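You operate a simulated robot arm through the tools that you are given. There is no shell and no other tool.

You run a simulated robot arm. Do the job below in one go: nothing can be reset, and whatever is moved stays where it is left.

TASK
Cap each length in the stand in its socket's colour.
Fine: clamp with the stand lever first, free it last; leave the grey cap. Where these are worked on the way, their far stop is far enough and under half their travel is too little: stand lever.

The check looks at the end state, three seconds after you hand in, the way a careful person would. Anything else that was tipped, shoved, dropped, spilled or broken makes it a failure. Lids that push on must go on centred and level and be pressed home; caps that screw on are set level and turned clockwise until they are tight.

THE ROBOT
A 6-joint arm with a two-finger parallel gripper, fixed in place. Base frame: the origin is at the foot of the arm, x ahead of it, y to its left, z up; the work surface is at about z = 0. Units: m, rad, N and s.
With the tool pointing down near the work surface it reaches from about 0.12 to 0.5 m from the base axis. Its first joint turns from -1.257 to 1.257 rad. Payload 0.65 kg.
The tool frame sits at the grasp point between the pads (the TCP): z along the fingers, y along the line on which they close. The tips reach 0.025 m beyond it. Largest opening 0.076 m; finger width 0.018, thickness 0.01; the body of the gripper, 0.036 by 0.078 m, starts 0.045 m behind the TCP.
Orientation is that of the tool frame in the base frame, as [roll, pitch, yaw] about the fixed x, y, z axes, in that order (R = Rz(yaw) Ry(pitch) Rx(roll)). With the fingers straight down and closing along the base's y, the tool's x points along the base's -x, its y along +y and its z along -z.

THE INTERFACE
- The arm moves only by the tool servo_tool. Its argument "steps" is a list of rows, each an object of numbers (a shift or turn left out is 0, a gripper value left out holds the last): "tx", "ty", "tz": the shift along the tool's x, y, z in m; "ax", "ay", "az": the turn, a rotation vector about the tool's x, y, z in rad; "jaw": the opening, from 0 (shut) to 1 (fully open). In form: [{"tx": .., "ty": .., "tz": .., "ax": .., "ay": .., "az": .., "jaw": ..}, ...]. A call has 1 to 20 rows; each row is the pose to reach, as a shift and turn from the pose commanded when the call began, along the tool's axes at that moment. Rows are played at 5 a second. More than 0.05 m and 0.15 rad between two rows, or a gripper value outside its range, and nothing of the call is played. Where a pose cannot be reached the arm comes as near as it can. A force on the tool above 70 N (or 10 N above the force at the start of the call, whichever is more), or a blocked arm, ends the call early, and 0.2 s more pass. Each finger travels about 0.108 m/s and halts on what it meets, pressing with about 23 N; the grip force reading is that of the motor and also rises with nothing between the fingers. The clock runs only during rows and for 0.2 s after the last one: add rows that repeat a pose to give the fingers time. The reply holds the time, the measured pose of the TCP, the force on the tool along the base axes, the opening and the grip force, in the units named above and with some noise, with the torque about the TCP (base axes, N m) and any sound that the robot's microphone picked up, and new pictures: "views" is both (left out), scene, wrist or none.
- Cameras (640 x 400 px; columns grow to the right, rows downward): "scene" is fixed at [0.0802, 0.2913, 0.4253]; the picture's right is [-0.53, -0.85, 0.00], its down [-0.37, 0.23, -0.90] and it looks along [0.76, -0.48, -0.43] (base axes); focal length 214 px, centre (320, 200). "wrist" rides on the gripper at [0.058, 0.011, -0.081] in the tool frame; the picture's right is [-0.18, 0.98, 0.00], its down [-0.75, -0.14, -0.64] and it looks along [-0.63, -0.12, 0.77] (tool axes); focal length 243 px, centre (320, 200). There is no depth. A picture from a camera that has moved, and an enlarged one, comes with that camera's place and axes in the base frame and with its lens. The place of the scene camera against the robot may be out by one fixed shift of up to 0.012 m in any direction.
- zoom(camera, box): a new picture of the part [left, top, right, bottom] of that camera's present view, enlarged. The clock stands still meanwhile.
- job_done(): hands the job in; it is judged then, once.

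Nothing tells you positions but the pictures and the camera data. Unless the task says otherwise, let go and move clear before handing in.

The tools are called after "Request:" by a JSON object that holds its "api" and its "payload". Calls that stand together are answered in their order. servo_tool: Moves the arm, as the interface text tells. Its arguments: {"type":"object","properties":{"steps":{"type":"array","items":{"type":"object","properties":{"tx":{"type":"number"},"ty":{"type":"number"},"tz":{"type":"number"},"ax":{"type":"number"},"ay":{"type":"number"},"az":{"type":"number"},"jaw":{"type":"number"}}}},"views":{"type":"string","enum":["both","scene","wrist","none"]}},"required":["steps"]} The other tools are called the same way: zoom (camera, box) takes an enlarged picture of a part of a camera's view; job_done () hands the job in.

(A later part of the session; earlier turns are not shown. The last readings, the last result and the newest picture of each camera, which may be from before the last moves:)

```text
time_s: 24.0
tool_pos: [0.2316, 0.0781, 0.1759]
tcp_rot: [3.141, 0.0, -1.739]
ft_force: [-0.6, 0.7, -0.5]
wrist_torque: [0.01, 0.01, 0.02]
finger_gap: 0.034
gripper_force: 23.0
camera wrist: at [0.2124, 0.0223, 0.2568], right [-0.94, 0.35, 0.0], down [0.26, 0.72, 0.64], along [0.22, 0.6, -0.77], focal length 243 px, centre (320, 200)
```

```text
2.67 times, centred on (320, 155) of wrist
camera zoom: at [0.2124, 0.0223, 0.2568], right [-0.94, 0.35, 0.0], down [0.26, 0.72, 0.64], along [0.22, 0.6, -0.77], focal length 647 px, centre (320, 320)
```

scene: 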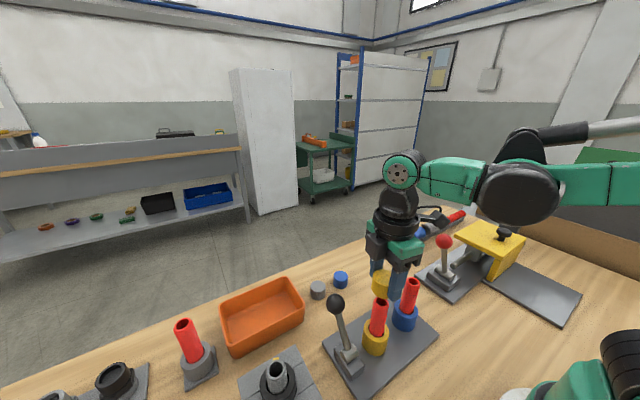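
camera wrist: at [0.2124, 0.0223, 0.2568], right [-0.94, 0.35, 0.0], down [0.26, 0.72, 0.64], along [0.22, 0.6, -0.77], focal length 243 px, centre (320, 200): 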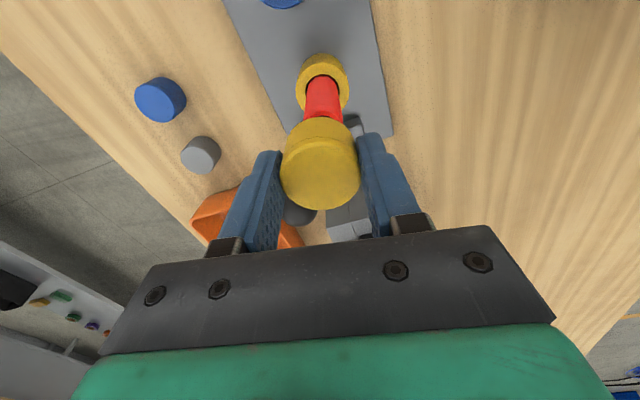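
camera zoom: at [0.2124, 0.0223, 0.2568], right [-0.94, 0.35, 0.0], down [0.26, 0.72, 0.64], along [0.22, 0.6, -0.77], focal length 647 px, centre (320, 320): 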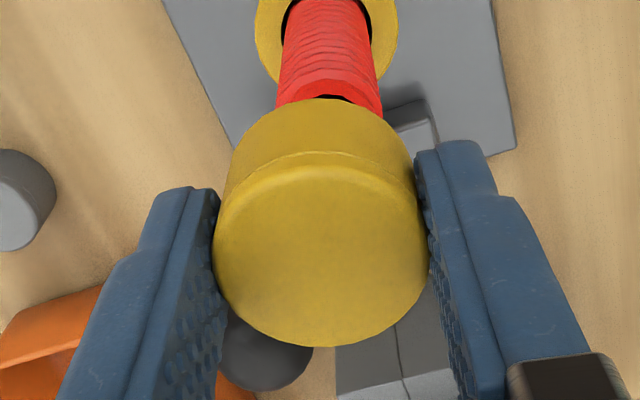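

This second view shows the pipe about 2 mm toward base -x from the cap axis. I'll correct that in the current tool frame, go down until the cap is just above the pipe, and look again.

Request:
{"api": "servo_tool", "payload": {"steps": [{"tx": 0.0006, "ty": 0.002, "tz": 0.005}, {"tx": 0.0006, "ty": 0.002, "tz": 0.012}, {"tx": 0.0006, "ty": 0.002, "tz": 0.02}, {"tx": 0.0006, "ty": 0.002, "tz": 0.02}], "views": "both"}}

Request:
{"api": "zoom", "payload": {"camera": "wrist", "box": [200, 80, 440, 230]}}

Request:
{"api": "zoom", "payload": {"camera": "scene", "box": [330, 250, 430, 350]}}

```text
time_s: 25.0
tool_pos: [0.2295, 0.0786, 0.1564]
tcp_rot: [3.142, 0.001, -1.739]
ft_force: [-0.2, 0.2, -0.2]
wrist_torque: [-0.01, -0.02, 0.02]
finger_gap: 0.0343
gripper_force: 23.4
camera wrist: at [0.2101, 0.0223, 0.2367], right [-0.94, 0.35, 0.0], down [0.27, 0.72, 0.64], along [0.22, 0.6, -0.77], focal length 243 px, centre (320, 200)
```

scene: 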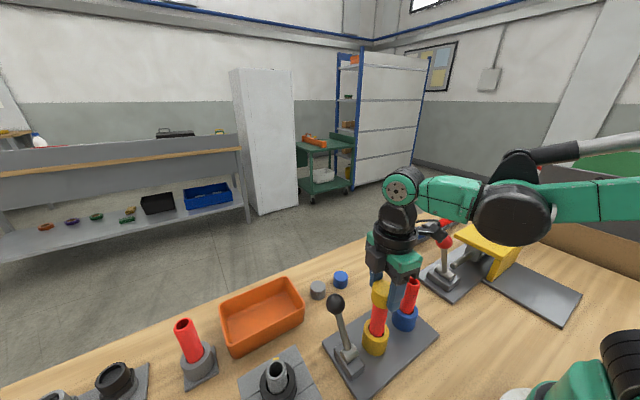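
wrist: 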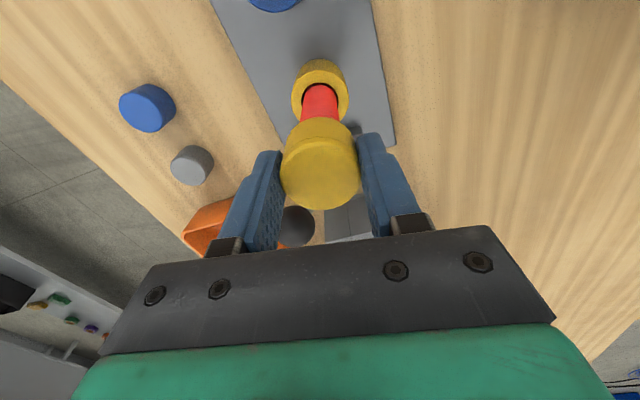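

```text
2.67 times, centred on (320, 155) of wrist
camera zoom: at [0.2101, 0.0223, 0.2367], right [-0.94, 0.35, 0.0], down [0.27, 0.72, 0.64], along [0.22, 0.6, -0.77], focal length 647 px, centre (320, 320)
```

zoom: 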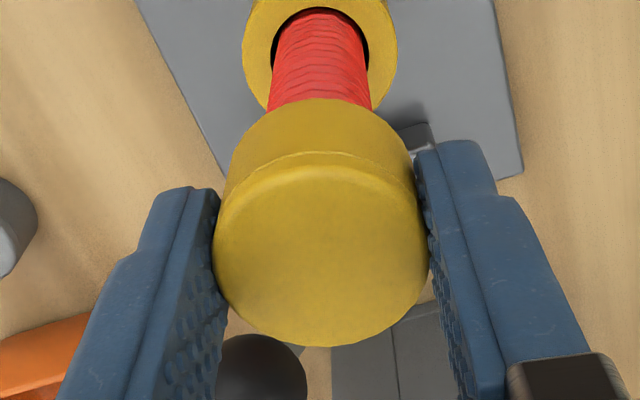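

```text
4.00 times, centred on (380, 300) of scene
camera zoom: at [0.0802, 0.2913, 0.4253], right [-0.53, -0.85, 0.0], down [-0.37, 0.23, -0.9], along [0.76, -0.48, -0.43], focal length 858 px, centre (80, -200)
```

zoom: 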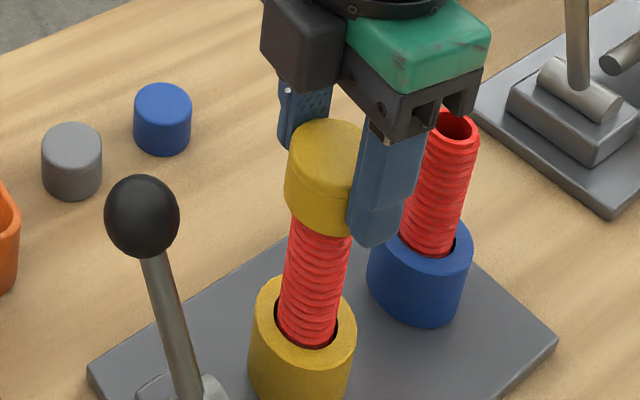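

The cap now lines up with the pipe axis from this side too, within about 0.3 mm. I'll lower slowly until it touches.

Request:
{"api": "servo_tool", "payload": {"steps": [{"tz": 0.003}, {"tz": 0.006}, {"tz": 0.008}, {"tz": 0.01}, {"tz": 0.012}, {"tz": 0.012}], "views": "wrist"}}

```text
time_s: 26.4
tool_pos: [0.2296, 0.0779, 0.1428]
tcp_rot: [3.141, 0.0, -1.741]
ft_force: [0.3, 0.4, -1.1]
wrist_torque: [-0.01, 0.01, 0.02]
finger_gap: 0.0342
gripper_force: 23.0
camera wrist: at [0.2107, 0.0224, 0.2243], right [-0.94, 0.35, 0.0], down [0.27, 0.72, 0.64], along [0.22, 0.6, -0.77], focal length 243 px, centre (320, 200)
```

wrist: 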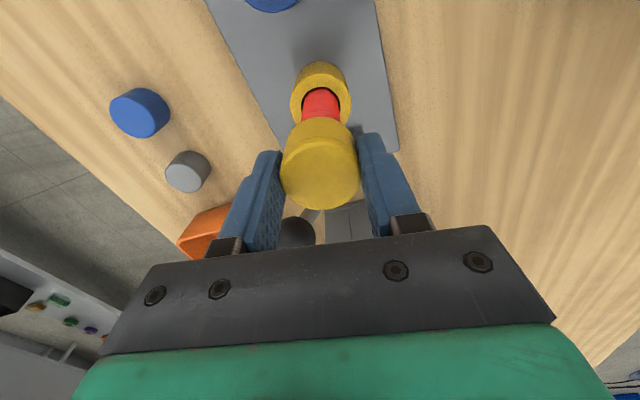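

There's no contact yet, so I'll keep lowering in millimetre steps.

Request:
{"api": "servo_tool", "payload": {"steps": [{"tz": 0.001}, {"tz": 0.002}, {"tz": 0.003}, {"tz": 0.004}, {"tz": 0.005}, {"tz": 0.005}], "views": "wrist"}}

Request:
{"api": "zoom", "payload": {"camera": "wrist", "box": [200, 80, 440, 230]}}

```text
time_s: 27.8
tool_pos: [0.2312, 0.0787, 0.1376]
tcp_rot: [-3.141, 0.0, -1.74]
ft_force: [-0.4, 0.1, 0.4]
wrist_torque: [0.01, 0.03, -0.02]
finger_gap: 0.0341
gripper_force: 23.6
camera wrist: at [0.2112, 0.0222, 0.2194], right [-0.94, 0.35, 0.0], down [0.27, 0.72, 0.64], along [0.22, 0.6, -0.77], focal length 243 px, centre (320, 200)
```

wrist: 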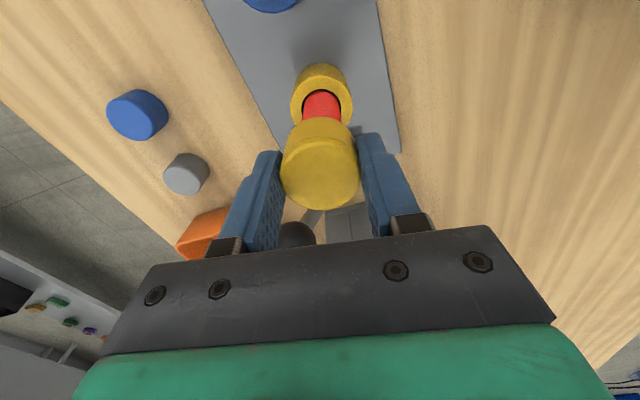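

```text
2.67 times, centred on (320, 155) of wrist
camera zoom: at [0.2112, 0.0222, 0.2194], right [-0.94, 0.35, 0.0], down [0.27, 0.72, 0.64], along [0.22, 0.6, -0.77], focal length 647 px, centre (320, 320)
```

zoom: 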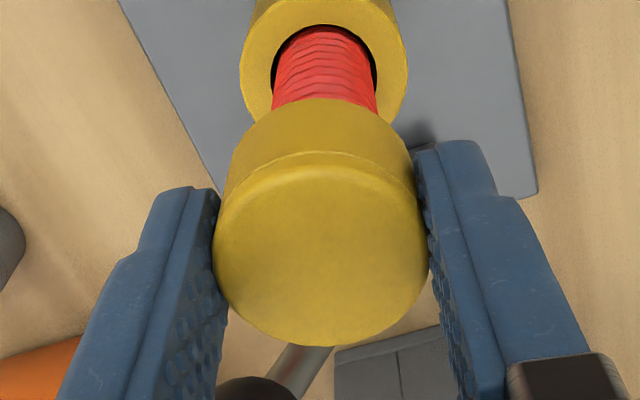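

Request:
{"api": "servo_tool", "payload": {"steps": [{"ty": 0.0004, "tz": 0.001}, {"ty": 0.0004, "tz": 0.002}, {"ty": 0.0004, "tz": 0.003}, {"ty": 0.0004, "tz": 0.004}, {"ty": 0.0004, "tz": 0.005}, {"ty": 0.0004, "tz": 0.006}, {"ty": 0.0004, "tz": 0.006}], "views": "both"}}

Request:
{"api": "zoom", "payload": {"camera": "scene", "box": [330, 250, 430, 350]}}

```text
time_s: 29.4
tool_pos: [0.2303, 0.078, 0.1315]
tcp_rot: [3.141, 0.0, -1.741]
ft_force: [-0.5, -0.7, -0.2]
wrist_torque: [-0.02, -0.01, 0.01]
finger_gap: 0.034
gripper_force: 23.0
camera wrist: at [0.2108, 0.0226, 0.2132], right [-0.94, 0.35, 0.0], down [0.27, 0.72, 0.64], along [0.22, 0.6, -0.77], focal length 243 px, centre (320, 200)
```

scene: 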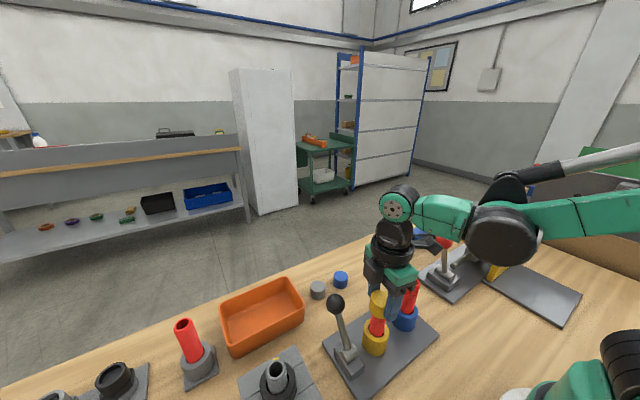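
wrist: 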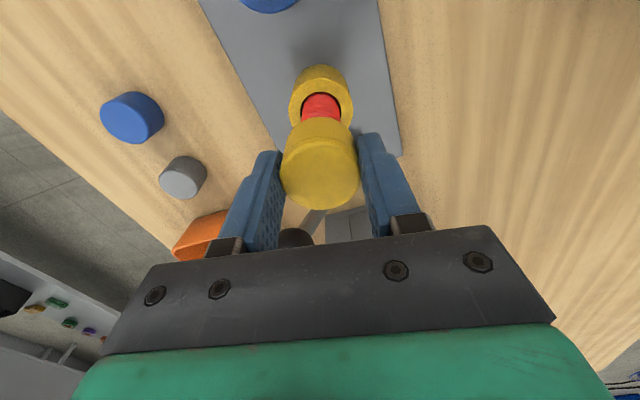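

```text
4.00 times, centred on (380, 300) of scene
camera zoom: at [0.0802, 0.2913, 0.4253], right [-0.53, -0.85, 0.0], down [-0.37, 0.23, -0.9], along [0.76, -0.48, -0.43], focal length 858 px, centre (80, -200)
```

zoom: 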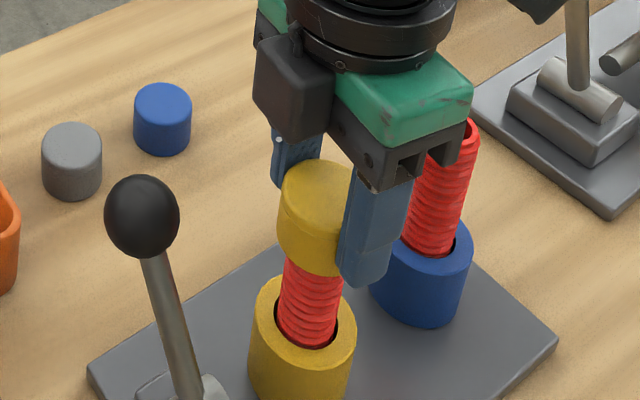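

The cap has slid well down over the pipe without touching. I'll continue gently until I feel the seat or the thread.

Request:
{"api": "servo_tool", "payload": {"steps": [{"tz": 0.001}, {"tz": 0.002}, {"tz": 0.003}, {"tz": 0.004}, {"tz": 0.004}], "views": "wrist"}}

Request:
{"api": "zoom", "payload": {"camera": "wrist", "box": [200, 80, 440, 230]}}

```text
time_s: 30.6
tool_pos: [0.2297, 0.0782, 0.128]
tcp_rot: [3.141, 0.001, -1.74]
ft_force: [-0.1, 0.3, 8.3]
wrist_torque: [0.02, -0.03, 0.02]
finger_gap: 0.034
gripper_force: 22.6
camera wrist: at [0.2103, 0.0225, 0.2094], right [-0.94, 0.35, 0.0], down [0.27, 0.72, 0.64], along [0.22, 0.6, -0.77], focal length 243 px, centre (320, 200)
```

wrist: 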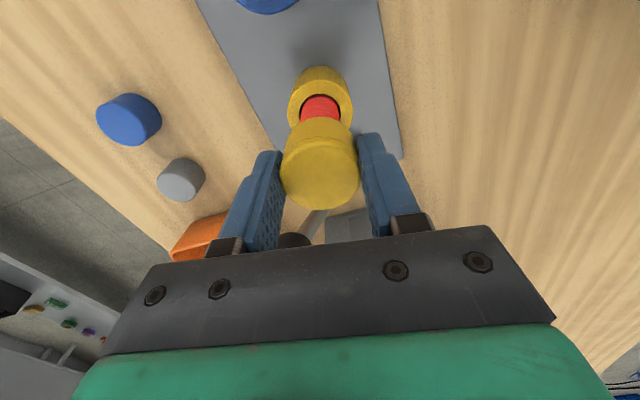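

```text
2.67 times, centred on (320, 155) of wrist
camera zoom: at [0.2103, 0.0225, 0.2094], right [-0.94, 0.35, 0.0], down [0.27, 0.72, 0.64], along [0.22, 0.6, -0.77], focal length 647 px, centre (320, 320)
```

zoom: 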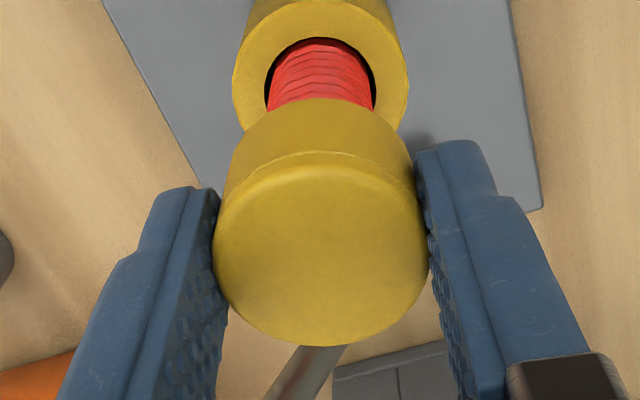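

I felt contact at 8 N, with the cap level over the pipe. I'll start turning clockwise with light downward pressure, keeping the cap axis fixed over the pipe.

Request:
{"api": "servo_tool", "payload": {"steps": [{"az": 0.14, "ty": 0.0002, "tz": 0.0002}, {"az": 0.28, "ty": 0.0004, "tz": 0.0004}, {"az": 0.42, "ty": 0.0006, "tz": 0.0005}, {"az": 0.56, "ty": 0.0007, "tz": 0.0006}, {"az": 0.7, "ty": 0.0009, "tz": 0.0007}, {"az": 0.84, "tx": -0.0001, "ty": 0.001, "tz": 0.0008}, {"az": 0.98, "tx": -0.0002, "ty": 0.0012, "tz": 0.0009}, {"az": 1.12, "tx": -0.0003, "ty": 0.0013, "tz": 0.001}, {"az": 1.26, "tx": -0.0004, "ty": 0.0014, "tz": 0.0011}, {"az": 1.4, "tx": -0.0006, "ty": 0.0015, "tz": 0.0012}], "views": "both"}}

Request:
{"api": "zoom", "payload": {"camera": "wrist", "box": [200, 80, 440, 230]}}

```text
time_s: 32.8
tool_pos: [0.2283, 0.0797, 0.128]
tcp_rot: [-3.14, 0.001, 3.14]
ft_force: [0.6, 0.6, 12.6]
wrist_torque: [0.01, -0.03, 0.02]
finger_gap: 0.0344
gripper_force: 23.0
camera wrist: at [0.1716, 0.0896, 0.2085], right [0.19, 0.98, 0.0], down [0.75, -0.14, 0.64], along [0.63, -0.12, -0.77], focal length 243 px, centre (320, 200)
```

scene: 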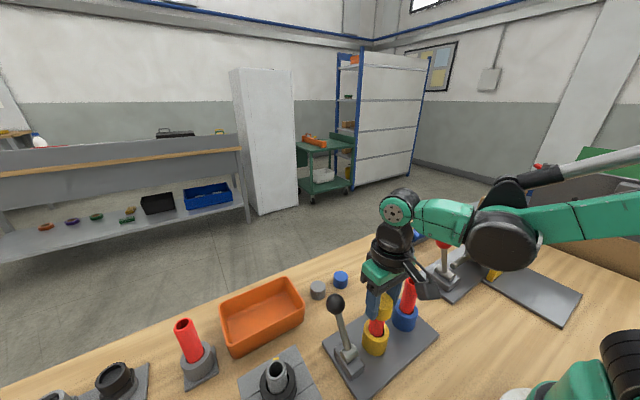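
wrist: 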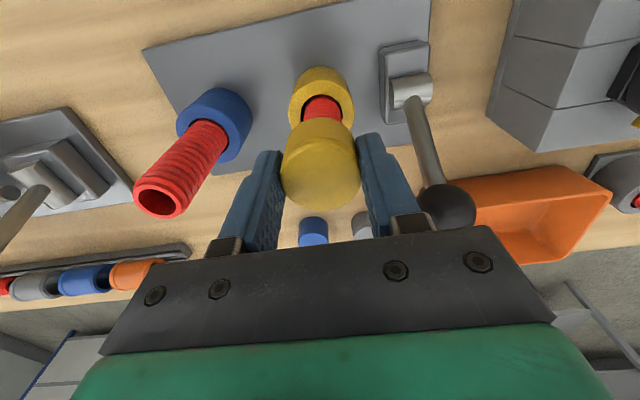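

```text
2.67 times, centred on (320, 155) of wrist
camera zoom: at [0.1716, 0.0896, 0.2085], right [0.19, 0.98, 0.0], down [0.75, -0.14, 0.64], along [0.63, -0.12, -0.77], focal length 647 px, centre (320, 320)
```

zoom: 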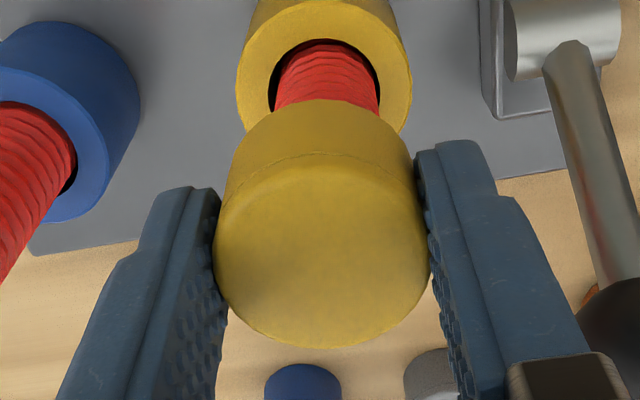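

There's no clear thread engagement yet: force is 13 N, height is unchanged, and twist is near zero. I'll trim the centring slightly and keep turning clockwise.

Request:
{"api": "servo_tool", "payload": {"steps": [{"az": 0.14, "tx": -0.0004, "ty": 0.0005, "tz": 0.0}, {"az": 0.28, "tx": -0.0008, "ty": 0.001, "tz": 0.0}, {"az": 0.42, "tx": -0.0008, "ty": 0.0012, "tz": 0.0001}, {"az": 0.56, "tx": -0.0008, "ty": 0.0013, "tz": 0.0002}, {"az": 0.7, "tx": -0.0008, "ty": 0.0015, "tz": 0.0003}, {"az": 0.84, "tx": -0.0009, "ty": 0.0016, "tz": 0.0004}, {"az": 0.98, "tx": -0.001, "ty": 0.0018, "tz": 0.0005}, {"az": 1.12, "tx": -0.0011, "ty": 0.0019, "tz": 0.0006}, {"az": 1.26, "tx": -0.0012, "ty": 0.002, "tz": 0.0007}, {"az": 1.4, "tx": -0.0014, "ty": 0.0021, "tz": 0.0008}], "views": "both"}}

Request:
{"api": "zoom", "payload": {"camera": "wrist", "box": [200, 80, 440, 230]}}

```text
time_s: 35.0
tool_pos: [0.2298, 0.0807, 0.1263]
tcp_rot: [3.141, 0.0, 1.741]
ft_force: [-0.2, 0.2, 9.1]
wrist_torque: [0.01, -0.07, 0.0]
finger_gap: 0.0344
gripper_force: 23.2
camera wrist: at [0.2317, 0.1398, 0.2073], right [1.0, -0.02, 0.0], down [-0.01, -0.77, 0.64], along [-0.01, -0.64, -0.77], focal length 243 px, centre (320, 200)
```

scene: 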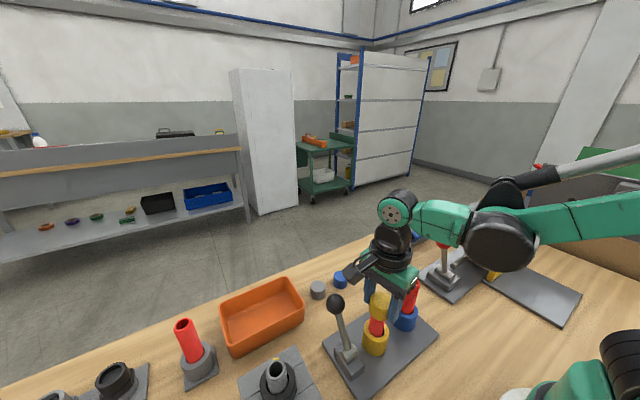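
wrist: 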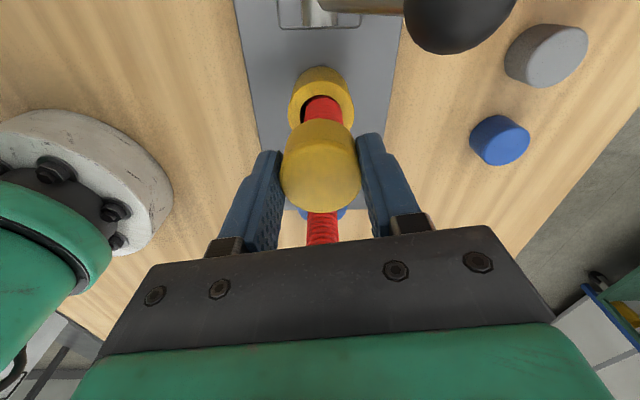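

```text
2.67 times, centred on (320, 155) of wrist
camera zoom: at [0.2317, 0.1398, 0.2073], right [1.0, -0.02, 0.0], down [-0.01, -0.77, 0.64], along [-0.01, -0.64, -0.77], focal length 647 px, centre (320, 320)
```

zoom: 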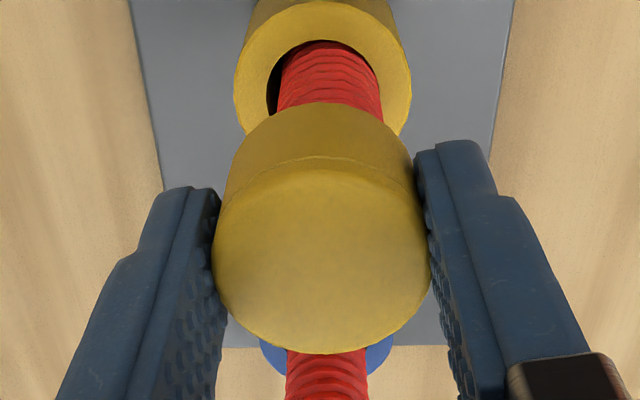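

Turning continues with light contact. I'll check in close-up how the cap sits relative to the pipe and socket.

Request:
{"api": "zoom", "payload": {"camera": "scene", "box": [345, 280, 425, 360]}}

Request:
{"api": "zoom", "payload": {"camera": "wrist", "box": [270, 50, 370, 130]}}

```text
5.00 times, centred on (385, 320) of scene
camera zoom: at [0.0802, 0.2913, 0.4253], right [-0.53, -0.85, 0.0], down [-0.37, 0.23, -0.9], along [0.76, -0.48, -0.43], focal length 1072 px, centre (-5, -400)
```

zoom: 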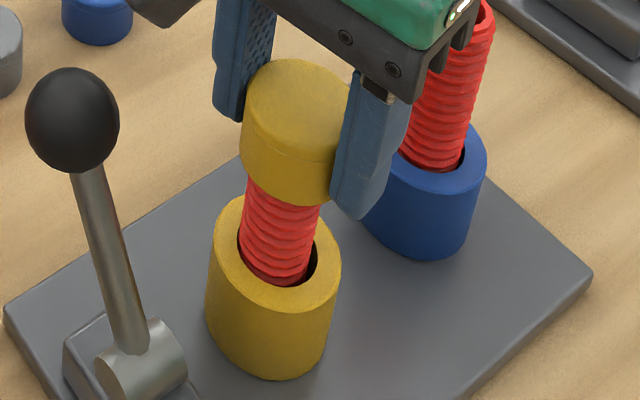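

```text
5.00 times, centred on (320, 90) of wrist
camera zoom: at [0.2317, 0.1398, 0.2073], right [1.0, -0.02, 0.0], down [-0.01, -0.77, 0.64], along [-0.01, -0.64, -0.77], focal length 1213 px, centre (320, 750)
```

zoom: 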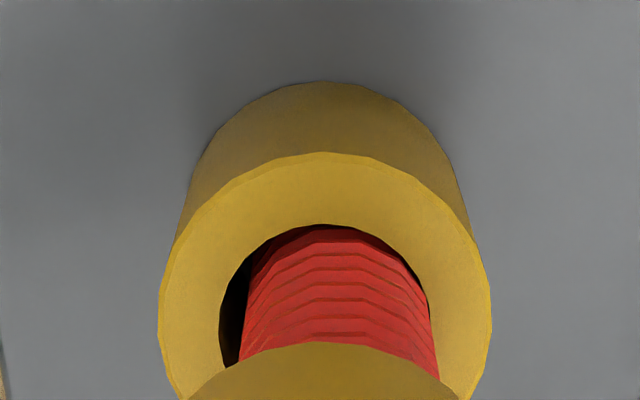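

The pipe stands about 1.5 mm toward +x relative to the cap axis. I'll shift the held cap by that much, without turning, and look again.

Request:
{"api": "servo_tool", "payload": {"steps": [{"tx": -0.0002, "ty": 0.0008, "tz": -0.0008}, {"tx": -0.0003, "ty": 0.0015, "tz": -0.001}, {"tx": -0.0003, "ty": 0.0015, "tz": -0.001}], "views": "wrist"}}

Request:
{"api": "zoom", "payload": {"camera": "wrist", "box": [240, 50, 400, 150]}}

Request:
{"api": "zoom", "payload": {"camera": "scene", "box": [345, 280, 425, 360]}}

```text
time_s: 35.8
tool_pos: [0.2318, 0.0807, 0.1275]
tcp_rot: [3.141, 0.001, 1.741]
ft_force: [-0.2, -0.3, 0.0]
wrist_torque: [-0.01, 0.01, -0.01]
finger_gap: 0.0345
gripper_force: 22.9
camera wrist: at [0.2335, 0.1394, 0.2084], right [1.0, -0.01, 0.0], down [-0.01, -0.77, 0.64], along [-0.01, -0.64, -0.77], focal length 243 px, centre (320, 200)
```

wrist: 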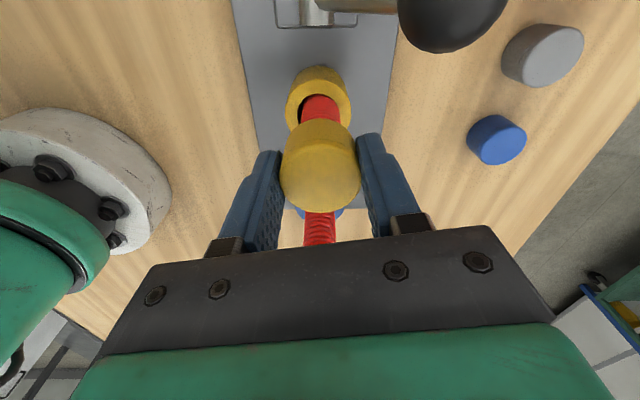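

```text
4.00 times, centred on (320, 100) of wrist
camera zoom: at [0.2335, 0.1394, 0.2084], right [1.0, -0.01, 0.0], down [-0.01, -0.77, 0.64], along [-0.01, -0.64, -0.77], focal length 970 px, centre (320, 600)
```

zoom: 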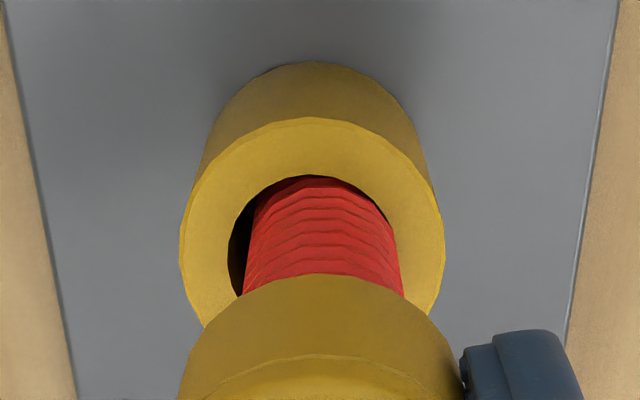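

```text
5.00 times, centred on (385, 320) of scene
camera zoom: at [0.0802, 0.2913, 0.4253], right [-0.53, -0.85, 0.0], down [-0.37, 0.23, -0.9], along [0.76, -0.48, -0.43], focal length 1072 px, centre (-5, -400)
```

zoom: 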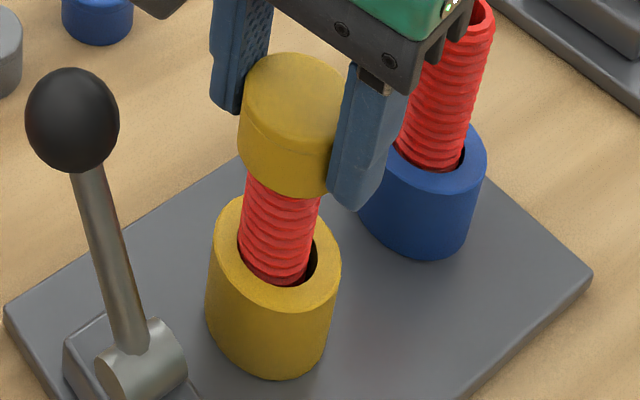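

The cap is now centred on the pipe in this view, and the pipe stayed put. I'll press down lightly again and carry on clockwise to see how far the wrist can go.

Request:
{"api": "servo_tool", "payload": {"steps": [{"tz": 0.001}, {"tz": 0.0018}, {"az": 0.14, "ty": 0.0002, "tz": 0.002}, {"az": 0.28, "ty": 0.0004, "tz": 0.002}, {"az": 0.42, "ty": 0.0006, "tz": 0.0021}, {"az": 0.56, "ty": 0.0007, "tz": 0.0022}, {"az": 0.7, "ty": 0.0009, "tz": 0.0023}, {"az": 0.84, "tx": -0.0001, "ty": 0.001, "tz": 0.0024}, {"az": 0.98, "tx": -0.0002, "ty": 0.0012, "tz": 0.0025}, {"az": 1.12, "tx": -0.0003, "ty": 0.0013, "tz": 0.0026}], "views": "both"}}

Request:
{"api": "zoom", "payload": {"camera": "wrist", "box": [200, 50, 440, 230]}}

Request:
{"api": "zoom", "payload": {"camera": "scene", "box": [345, 280, 425, 360]}}

```text
time_s: 38.0
tool_pos: [0.2327, 0.0823, 0.1252]
tcp_rot: [-3.142, 0.001, 0.618]
ft_force: [-0.3, -0.6, 11.1]
wrist_torque: [-0.03, 0.02, 0.02]
finger_gap: 0.0341
gripper_force: 22.4
camera wrist: at [0.2879, 0.1059, 0.2058], right [0.42, -0.91, 0.0], down [-0.69, -0.32, 0.64], along [-0.58, -0.27, -0.77], focal length 243 px, centre (320, 200)
```

scene: 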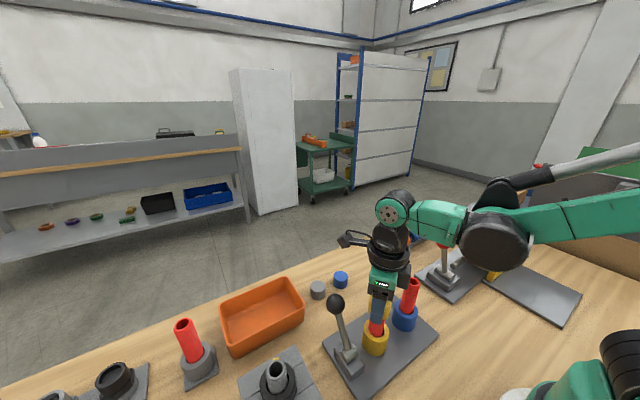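
wrist: 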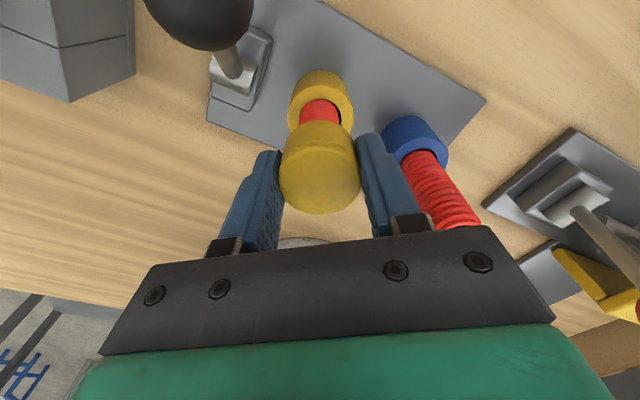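

```text
2.22 times, centred on (320, 140) of wrist
camera zoom: at [0.2879, 0.1059, 0.2058], right [0.42, -0.91, 0.0], down [-0.69, -0.32, 0.64], along [-0.58, -0.27, -0.77], focal length 539 px, centre (320, 333)
```

zoom: 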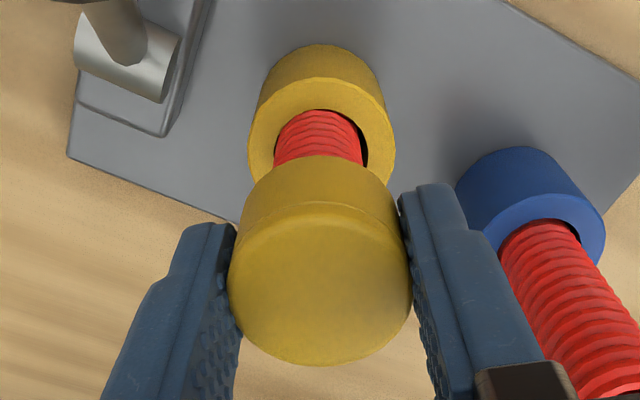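

```text
5.00 times, centred on (385, 320) of scene
camera zoom: at [0.0802, 0.2913, 0.4253], right [-0.53, -0.85, 0.0], down [-0.37, 0.23, -0.9], along [0.76, -0.48, -0.43], focal length 1072 px, centre (-5, -400)
```

zoom: 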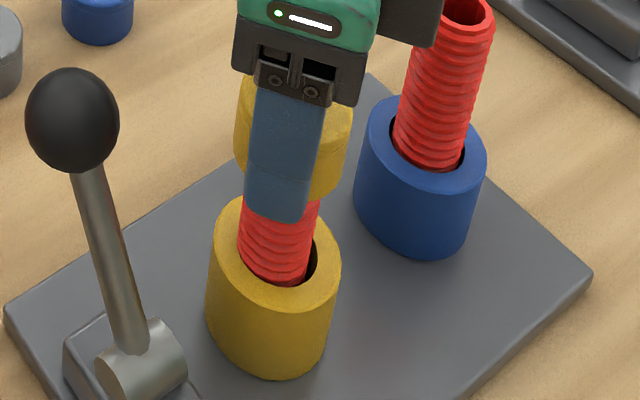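

The height isn't dropping; the cap is only sliding up in the pads under about 10 N. I'll let go gently, rise, and check how the cap sits against the untouched blue-socket pipe.

Request:
{"api": "servo_tool", "payload": {"steps": [{"tz": -0.001}, {"tz": -0.001, "jaw": 0.55}, {"tz": -0.001, "jaw": 0.7}, {"tz": -0.001, "jaw": 0.7}, {"tz": -0.02, "jaw": 0.7}, {"tz": -0.05, "jaw": 0.7}, {"tz": -0.08, "jaw": 0.7}, {"tz": -0.08, "jaw": 0.7}], "views": "both"}}

Request:
{"api": "zoom", "payload": {"camera": "wrist", "box": [240, 50, 480, 230]}}

Request:
{"api": "zoom", "payload": {"camera": "scene", "box": [345, 270, 435, 360]}}

```text
time_s: 39.8
tool_pos: [0.2326, 0.0816, 0.2045]
tcp_rot: [-3.141, 0.0, 0.623]
ft_force: [0.7, -1.1, 0.1]
wrist_torque: [-0.01, 0.02, -0.03]
finger_gap: 0.0533
gripper_force: 0.1
camera wrist: at [0.2876, 0.1063, 0.2865], right [0.42, -0.91, 0.0], down [-0.69, -0.32, 0.64], along [-0.58, -0.27, -0.77], focal length 243 px, centre (320, 200)
```

scene: 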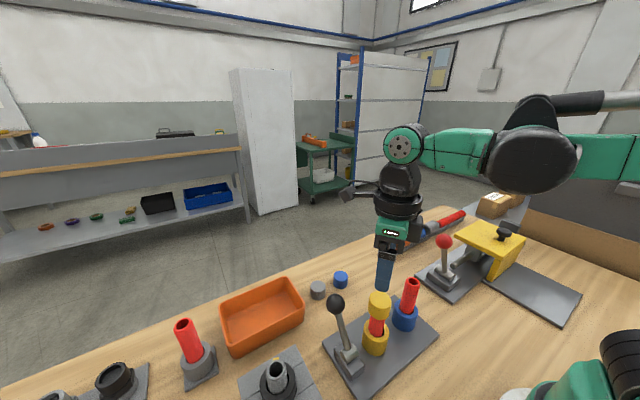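
wrist: 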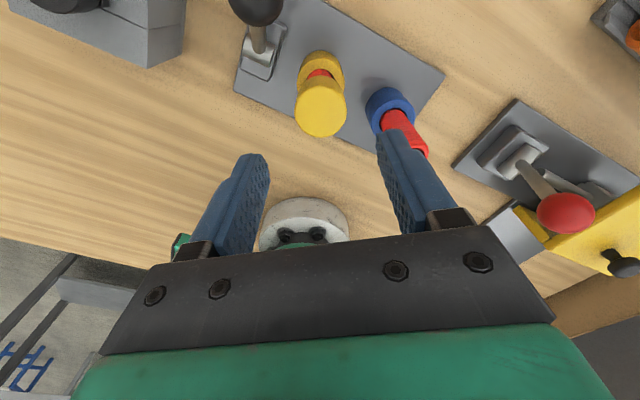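

```text
2.22 times, centred on (360, 140) of wrist
camera zoom: at [0.2876, 0.1063, 0.2865], right [0.42, -0.91, 0.0], down [-0.69, -0.32, 0.64], along [-0.58, -0.27, -0.77], focal length 539 px, centre (231, 333)
```

zoom: 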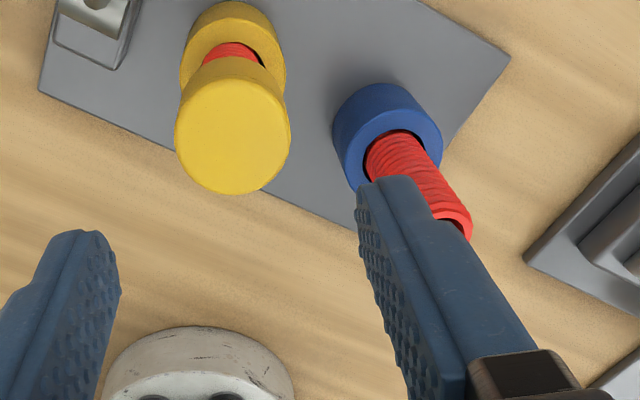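

```text
4.44 times, centred on (390, 315) of scene
camera zoom: at [0.0802, 0.2913, 0.4253], right [-0.53, -0.85, 0.0], down [-0.37, 0.23, -0.9], along [0.76, -0.48, -0.43], focal length 953 px, centre (9, -311)
```

zoom: 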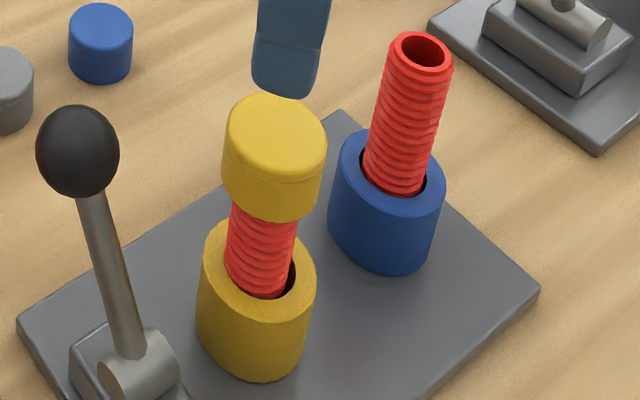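

The cap stands on the pipe and did not descend over about 3.9 rad of turning. I'll probe its top with shut fingertips to find its height and see how it responds to a press.

Request:
{"api": "servo_tool", "payload": {"steps": [{"tx": -0.001, "jaw": 0.3}, {"tx": -0.001, "tz": 0.02, "jaw": 0.0}, {"tx": -0.001, "tz": 0.04, "jaw": 0.0}, {"tx": -0.001, "tz": 0.05, "jaw": 0.0}, {"tx": -0.001, "tz": 0.0525, "jaw": 0.0}, {"tx": -0.001, "tz": 0.0525, "jaw": 0.0}], "views": "both"}}

```text
time_s: 41.2
tool_pos: [0.2331, 0.0811, 0.1524]
tcp_rot: [3.141, -0.001, 0.623]
ft_force: [-0.1, 0.0, -1.0]
wrist_torque: [-0.01, -0.03, -0.03]
finger_gap: 0.0
gripper_force: 22.8
camera wrist: at [0.2882, 0.1053, 0.2339], right [0.42, -0.91, 0.0], down [-0.69, -0.32, 0.64], along [-0.58, -0.27, -0.77], focal length 243 px, centre (320, 200)
```

scene: 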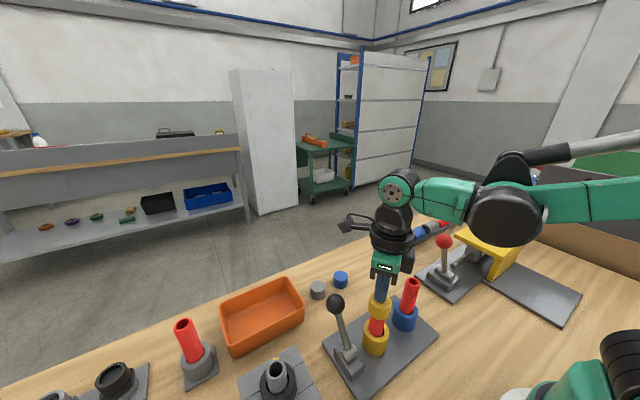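
wrist: 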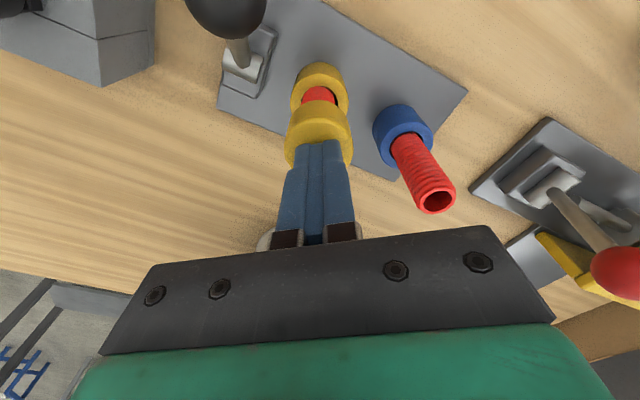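

Request:
{"api": "servo_tool", "payload": {"steps": [{"tz": 0.0005, "jaw": 0.0}, {"tz": 0.001, "jaw": 0.0}, {"tz": 0.0015, "jaw": 0.0}, {"tz": 0.002, "jaw": 0.0}, {"tz": 0.002, "jaw": 0.0}], "views": "none"}}

```text
time_s: 42.4
tool_pos: [0.2319, 0.081, 0.1498]
tcp_rot: [3.141, 0.0, 0.622]
ft_force: [-0.9, -0.1, 1.4]
wrist_torque: [-0.02, -0.04, 0.04]
finger_gap: 0.0
gripper_force: 23.0
```

Request:
{"api": "servo_tool", "payload": {"steps": [{"tz": 0.0005, "jaw": 0.0}, {"tz": 0.001, "jaw": 0.0}, {"tz": 0.0015, "jaw": 0.0}, {"tz": 0.0015, "jaw": 0.0}], "views": "none"}}

```text
time_s: 43.4
tool_pos: [0.2315, 0.0817, 0.1482]
tcp_rot: [-3.141, 0.0, 0.623]
ft_force: [0.2, 0.3, 18.2]
wrist_torque: [0.01, -0.02, -0.01]
finger_gap: 0.0
gripper_force: 22.7
```

The cap top is at about z=0.1245, giving 18 N after roughly 1 mm of press. I'll press a bit harder straight down and see whether it moves home.

Request:
{"api": "servo_tool", "payload": {"steps": [{"tz": 0.0005, "jaw": 0.0}, {"tz": 0.001, "jaw": 0.0}, {"tz": 0.0013, "jaw": 0.0}, {"tz": 0.0013, "jaw": 0.0}], "views": "wrist"}}

```text
time_s: 44.4
tool_pos: [0.2325, 0.0811, 0.148]
tcp_rot: [3.139, 0.0, 0.624]
ft_force: [0.2, -1.6, 47.8]
wrist_torque: [-0.03, 0.03, 0.01]
finger_gap: 0.0002
gripper_force: 23.2
camera wrist: at [0.287, 0.1055, 0.2292], right [0.42, -0.91, 0.0], down [-0.69, -0.32, 0.64], along [-0.58, -0.27, -0.77], focal length 243 px, centre (320, 200)
```

wrist: 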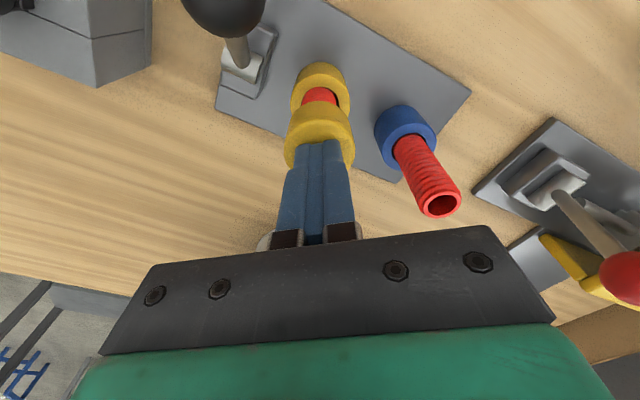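

48 N gave no movement, so the cap is on a firm stop and not a simple push fit. I'll back off, turn the wrist back for more clockwise travel, and look at the cap from the front.

Request:
{"api": "servo_tool", "payload": {"steps": [{"tz": -0.02, "jaw": 0.0}, {"tz": -0.05, "jaw": 0.3}, {"tz": -0.055, "az": -0.14, "jaw": 0.7}, {"tz": -0.055, "az": -0.28, "jaw": 0.7}, {"tz": -0.055, "az": -0.42}, {"tz": -0.055, "az": -0.56}, {"tz": -0.055, "az": -0.7}, {"tz": -0.055, "az": -0.84}, {"tz": -0.055, "az": -0.98}, {"tz": -0.055, "az": -1.12}, {"tz": -0.055, "az": -1.26}, {"tz": -0.055, "az": -1.4}, {"tz": -0.055, "az": -1.54}, {"tz": -0.055, "az": -1.68}, {"tz": -0.055, "az": -1.82}, {"tz": -0.055, "az": -1.96}, {"tz": -0.055, "az": -2.1}, {"tz": -0.055, "az": -2.24}, {"tz": -0.055, "az": -2.38}, {"tz": -0.055, "az": -2.52}], "views": "both"}}

Request:
{"api": "zoom", "payload": {"camera": "wrist", "box": [200, 50, 440, 200]}}

Request:
{"api": "zoom", "payload": {"camera": "scene", "box": [345, 270, 435, 360]}}

```text
time_s: 48.6
tool_pos: [0.2323, 0.0812, 0.2022]
tcp_rot: [3.142, -0.001, -3.138]
ft_force: [-0.1, 0.4, -0.1]
wrist_torque: [0.0, 0.02, -0.01]
finger_gap: 0.0534
gripper_force: 0.1
camera wrist: at [0.1751, 0.0908, 0.2839], right [0.18, 0.98, 0.0], down [0.75, -0.14, 0.64], along [0.63, -0.12, -0.77], focal length 243 px, centre (320, 200)
```

scene: 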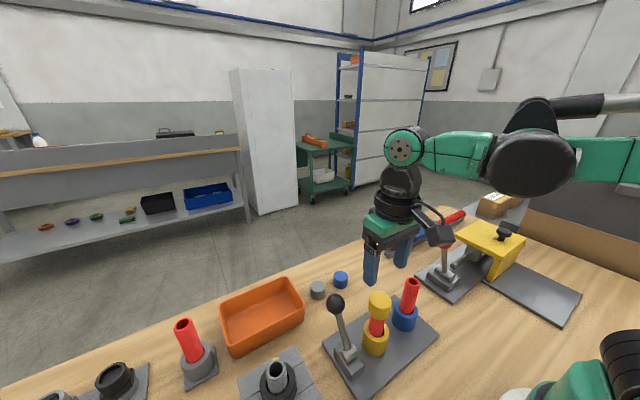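
wrist: 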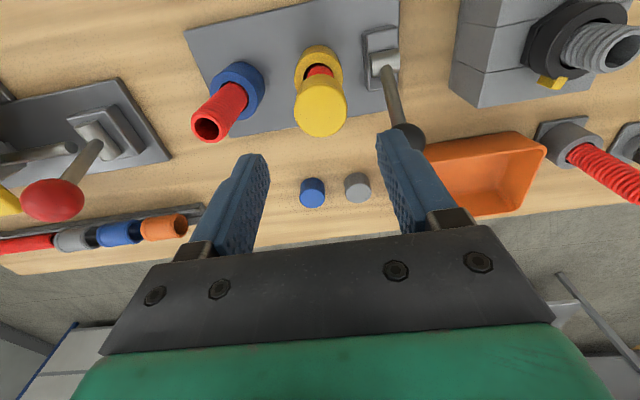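

```text
2.67 times, centred on (320, 125) of wrist
camera zoom: at [0.1751, 0.0908, 0.2839], right [0.18, 0.98, 0.0], down [0.75, -0.14, 0.64], along [0.63, -0.12, -0.77], focal length 647 px, centre (320, 400)
```

zoom: 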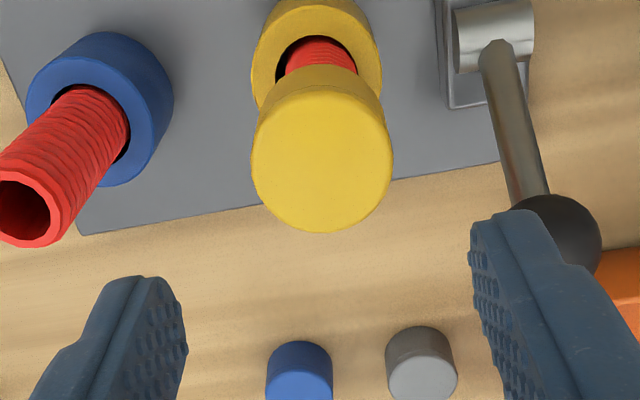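

```text
4.44 times, centred on (390, 315) of scene
camera zoom: at [0.0802, 0.2913, 0.4253], right [-0.53, -0.85, 0.0], down [-0.37, 0.23, -0.9], along [0.76, -0.48, -0.43], focal length 953 px, centre (9, -311)
```

zoom: 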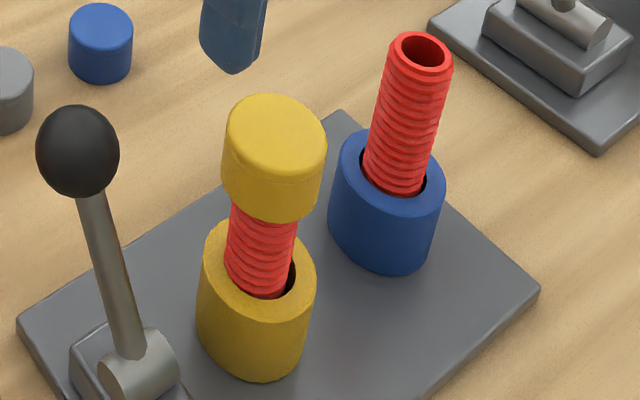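

The cap sits level and in line with the pipe. I'll touch the top of the blue-socket pipe lightly with shut fingertips, to tell whether the cap's ceiling is already on its pipe or there is thread travel left.

Request:
{"api": "servo_tool", "payload": {"steps": [{"ty": -0.03, "jaw": 0.4}, {"ty": -0.06, "jaw": 0.0}, {"tx": 0.0006, "ty": -0.0808, "jaw": 0.0}, {"tx": 0.0006, "ty": -0.0808, "tz": 0.025, "jaw": 0.0}, {"tx": 0.0006, "ty": -0.0808, "tz": 0.045, "jaw": 0.0}, {"tx": 0.0006, "ty": -0.0808, "tz": 0.052, "jaw": 0.0}, {"tx": 0.0006, "ty": -0.0808, "tz": 0.053, "jaw": 0.0}, {"tx": 0.0006, "ty": -0.0808, "tz": 0.054, "jaw": 0.0}, {"tx": 0.0006, "ty": -0.0808, "tz": 0.054, "jaw": 0.0}], "views": "wrist"}}

```text
time_s: 50.6
tool_pos: [0.2317, 0.0003, 0.1484]
tcp_rot: [3.141, 0.0, -3.138]
ft_force: [-0.1, -0.2, 0.1]
wrist_torque: [0.0, -0.03, -0.02]
finger_gap: 0.0004
gripper_force: 22.6
camera wrist: at [0.1753, 0.0102, 0.2301], right [0.18, 0.98, 0.0], down [0.75, -0.14, 0.64], along [0.63, -0.12, -0.77], focal length 243 px, centre (320, 200)
```

wrist: 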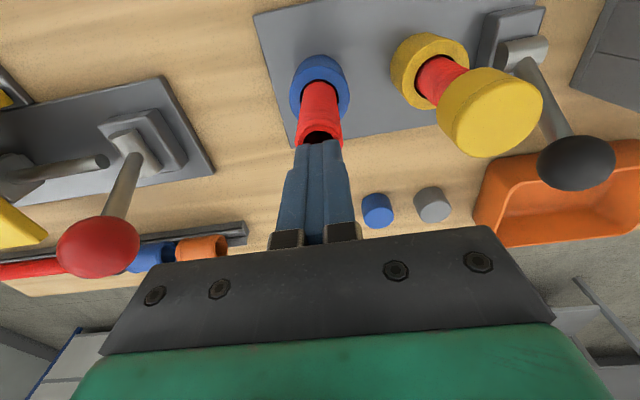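

Request:
{"api": "zoom", "payload": {"camera": "wrist", "box": [280, 10, 560, 185]}}

```text
2.29 times, centred on (420, 98) of wrist
camera zoom: at [0.1753, 0.0102, 0.2301], right [0.18, 0.98, 0.0], down [0.75, -0.14, 0.64], along [0.63, -0.12, -0.77], focal length 555 px, centre (91, 434)
```

zoom: 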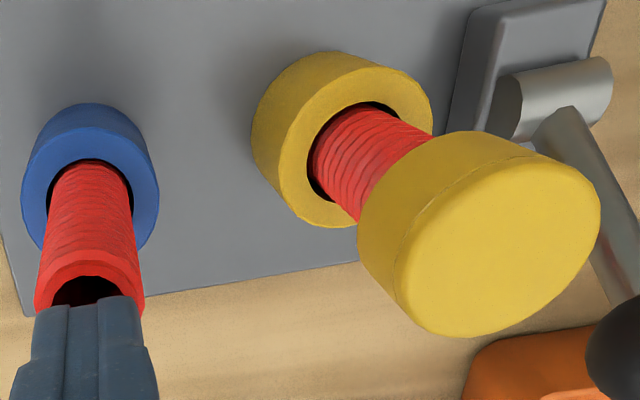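

Request:
{"api": "servo_tool", "payload": {"steps": [{"tz": 0.0005, "jaw": 0.0}, {"tz": 0.001, "jaw": 0.0}, {"tz": 0.0015, "jaw": 0.0}, {"tz": 0.002, "jaw": 0.0}, {"tz": 0.002, "jaw": 0.0}], "views": "none"}}

```text
time_s: 51.8
tool_pos: [0.2313, 0.0003, 0.1458]
tcp_rot: [3.141, 0.0, -3.139]
ft_force: [0.0, -0.8, 0.6]
wrist_torque: [0.04, 0.0, 0.02]
finger_gap: 0.0
gripper_force: 22.7
```

Request:
{"api": "servo_tool", "payload": {"steps": [{"tz": 0.0005, "jaw": 0.0}, {"tz": 0.001, "jaw": 0.0}, {"tz": 0.0015, "jaw": 0.0}, {"tz": 0.002, "jaw": 0.0}, {"tz": 0.002, "jaw": 0.0}], "views": "none"}}

```text
time_s: 53.0
tool_pos: [0.2318, 0.0004, 0.1454]
tcp_rot: [-3.141, 0.001, -3.14]
ft_force: [0.4, -0.2, 11.9]
wrist_torque: [0.01, 0.03, 0.0]
finger_gap: 0.0
gripper_force: 23.2
```

The blue-socket pipe's top is at z≈0.120, so the cap top (0.1245) is 4.6 mm above it. Before going on I want to know whether the clamp really holds, so I'll grip the bare blue-socket pipe lightly near its top and feel for resistance to a tiny twist.

Request:
{"api": "servo_tool", "payload": {"steps": [{"tz": -0.015, "jaw": 0.0}, {"tz": -0.025, "jaw": 0.4}, {"tz": -0.025, "jaw": 0.7}, {"tz": -0.025, "jaw": 0.7}, {"tz": -0.005, "jaw": 0.7}, {"tz": 0.01, "jaw": 0.7}, {"tz": 0.024, "jaw": 0.7}, {"tz": 0.024, "jaw": 0.7}], "views": "both"}}

Request:
{"api": "zoom", "payload": {"camera": "wrist", "box": [200, 50, 440, 230]}}

```text
time_s: 54.8
tool_pos: [0.2331, 0.0005, 0.1205]
tcp_rot: [-3.141, -0.002, -3.14]
ft_force: [-0.3, 0.4, -0.6]
wrist_torque: [0.03, -0.01, 0.0]
finger_gap: 0.0532
gripper_force: 0.0
camera wrist: at [0.1747, 0.0104, 0.201], right [0.18, 0.98, 0.0], down [0.75, -0.14, 0.64], along [0.63, -0.12, -0.77], focal length 243 px, centre (320, 200)
```

scene: 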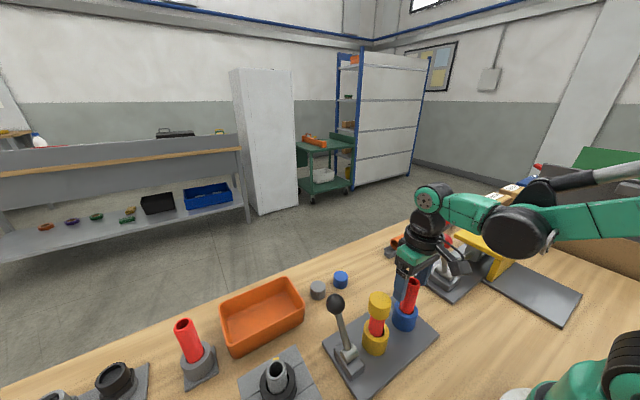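
wrist: 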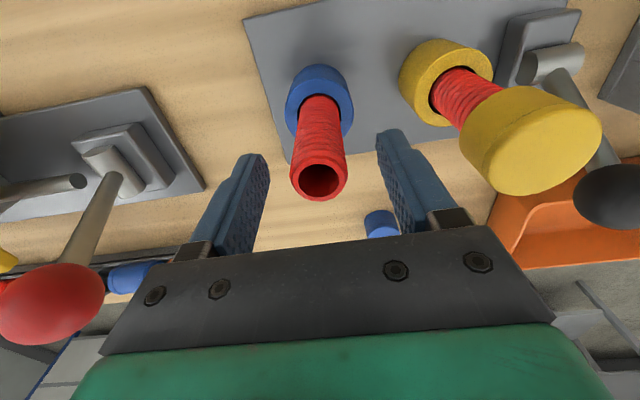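

```text
2.22 times, centred on (320, 140) of wrist
camera zoom: at [0.1747, 0.0104, 0.201], right [0.18, 0.98, 0.0], down [0.75, -0.14, 0.64], along [0.63, -0.12, -0.77], focal length 539 px, centre (320, 333)
```

zoom: 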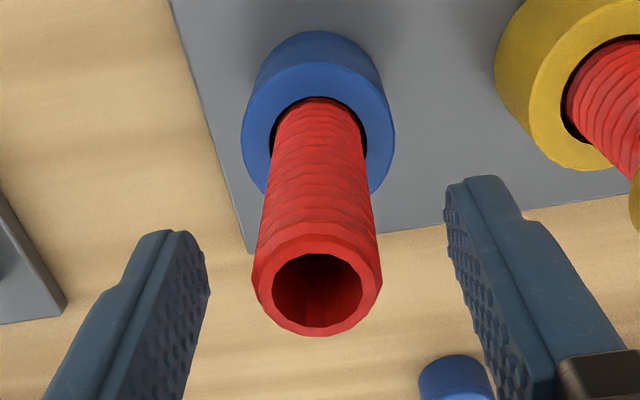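

Request:
{"api": "servo_tool", "payload": {"steps": [{"jaw": 0.5}, {"jaw": 0.3}, {"jaw": 0.24}, {"jaw": 0.24}], "views": "none"}}

Request:
{"api": "servo_tool", "payload": {"steps": [{"az": 0.05}, {"az": 0.1}, {"az": 0.1}], "views": "wrist"}}

```text
time_s: 55.8
tool_pos: [0.2329, 0.0004, 0.12]
tcp_rot: [3.141, 0.0, -3.14]
ft_force: [0.0, -0.6, 0.3]
wrist_torque: [0.03, 0.01, 0.03]
finger_gap: 0.0232
gripper_force: 23.6
```

```text
time_s: 56.6
tool_pos: [0.2318, 0.0004, 0.1201]
tcp_rot: [-3.141, 0.0, 3.041]
ft_force: [-0.4, -0.2, 1.4]
wrist_torque: [-0.05, 0.05, -0.03]
finger_gap: 0.0234
gripper_force: 23.2
camera wrist: at [0.1759, 0.0158, 0.201], right [0.28, 0.96, 0.0], down [0.73, -0.22, 0.64], along [0.62, -0.18, -0.77], focal length 243 px, centre (320, 200)
```

wrist: 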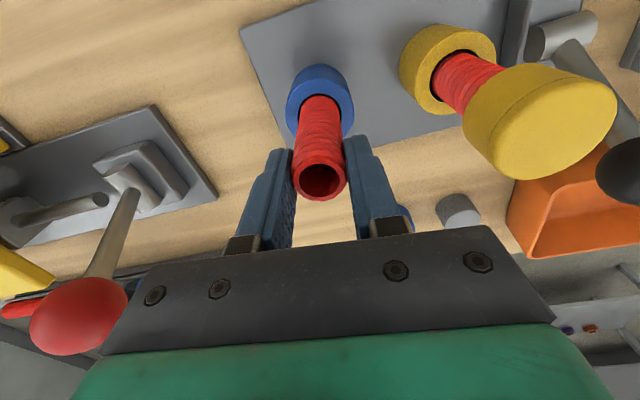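

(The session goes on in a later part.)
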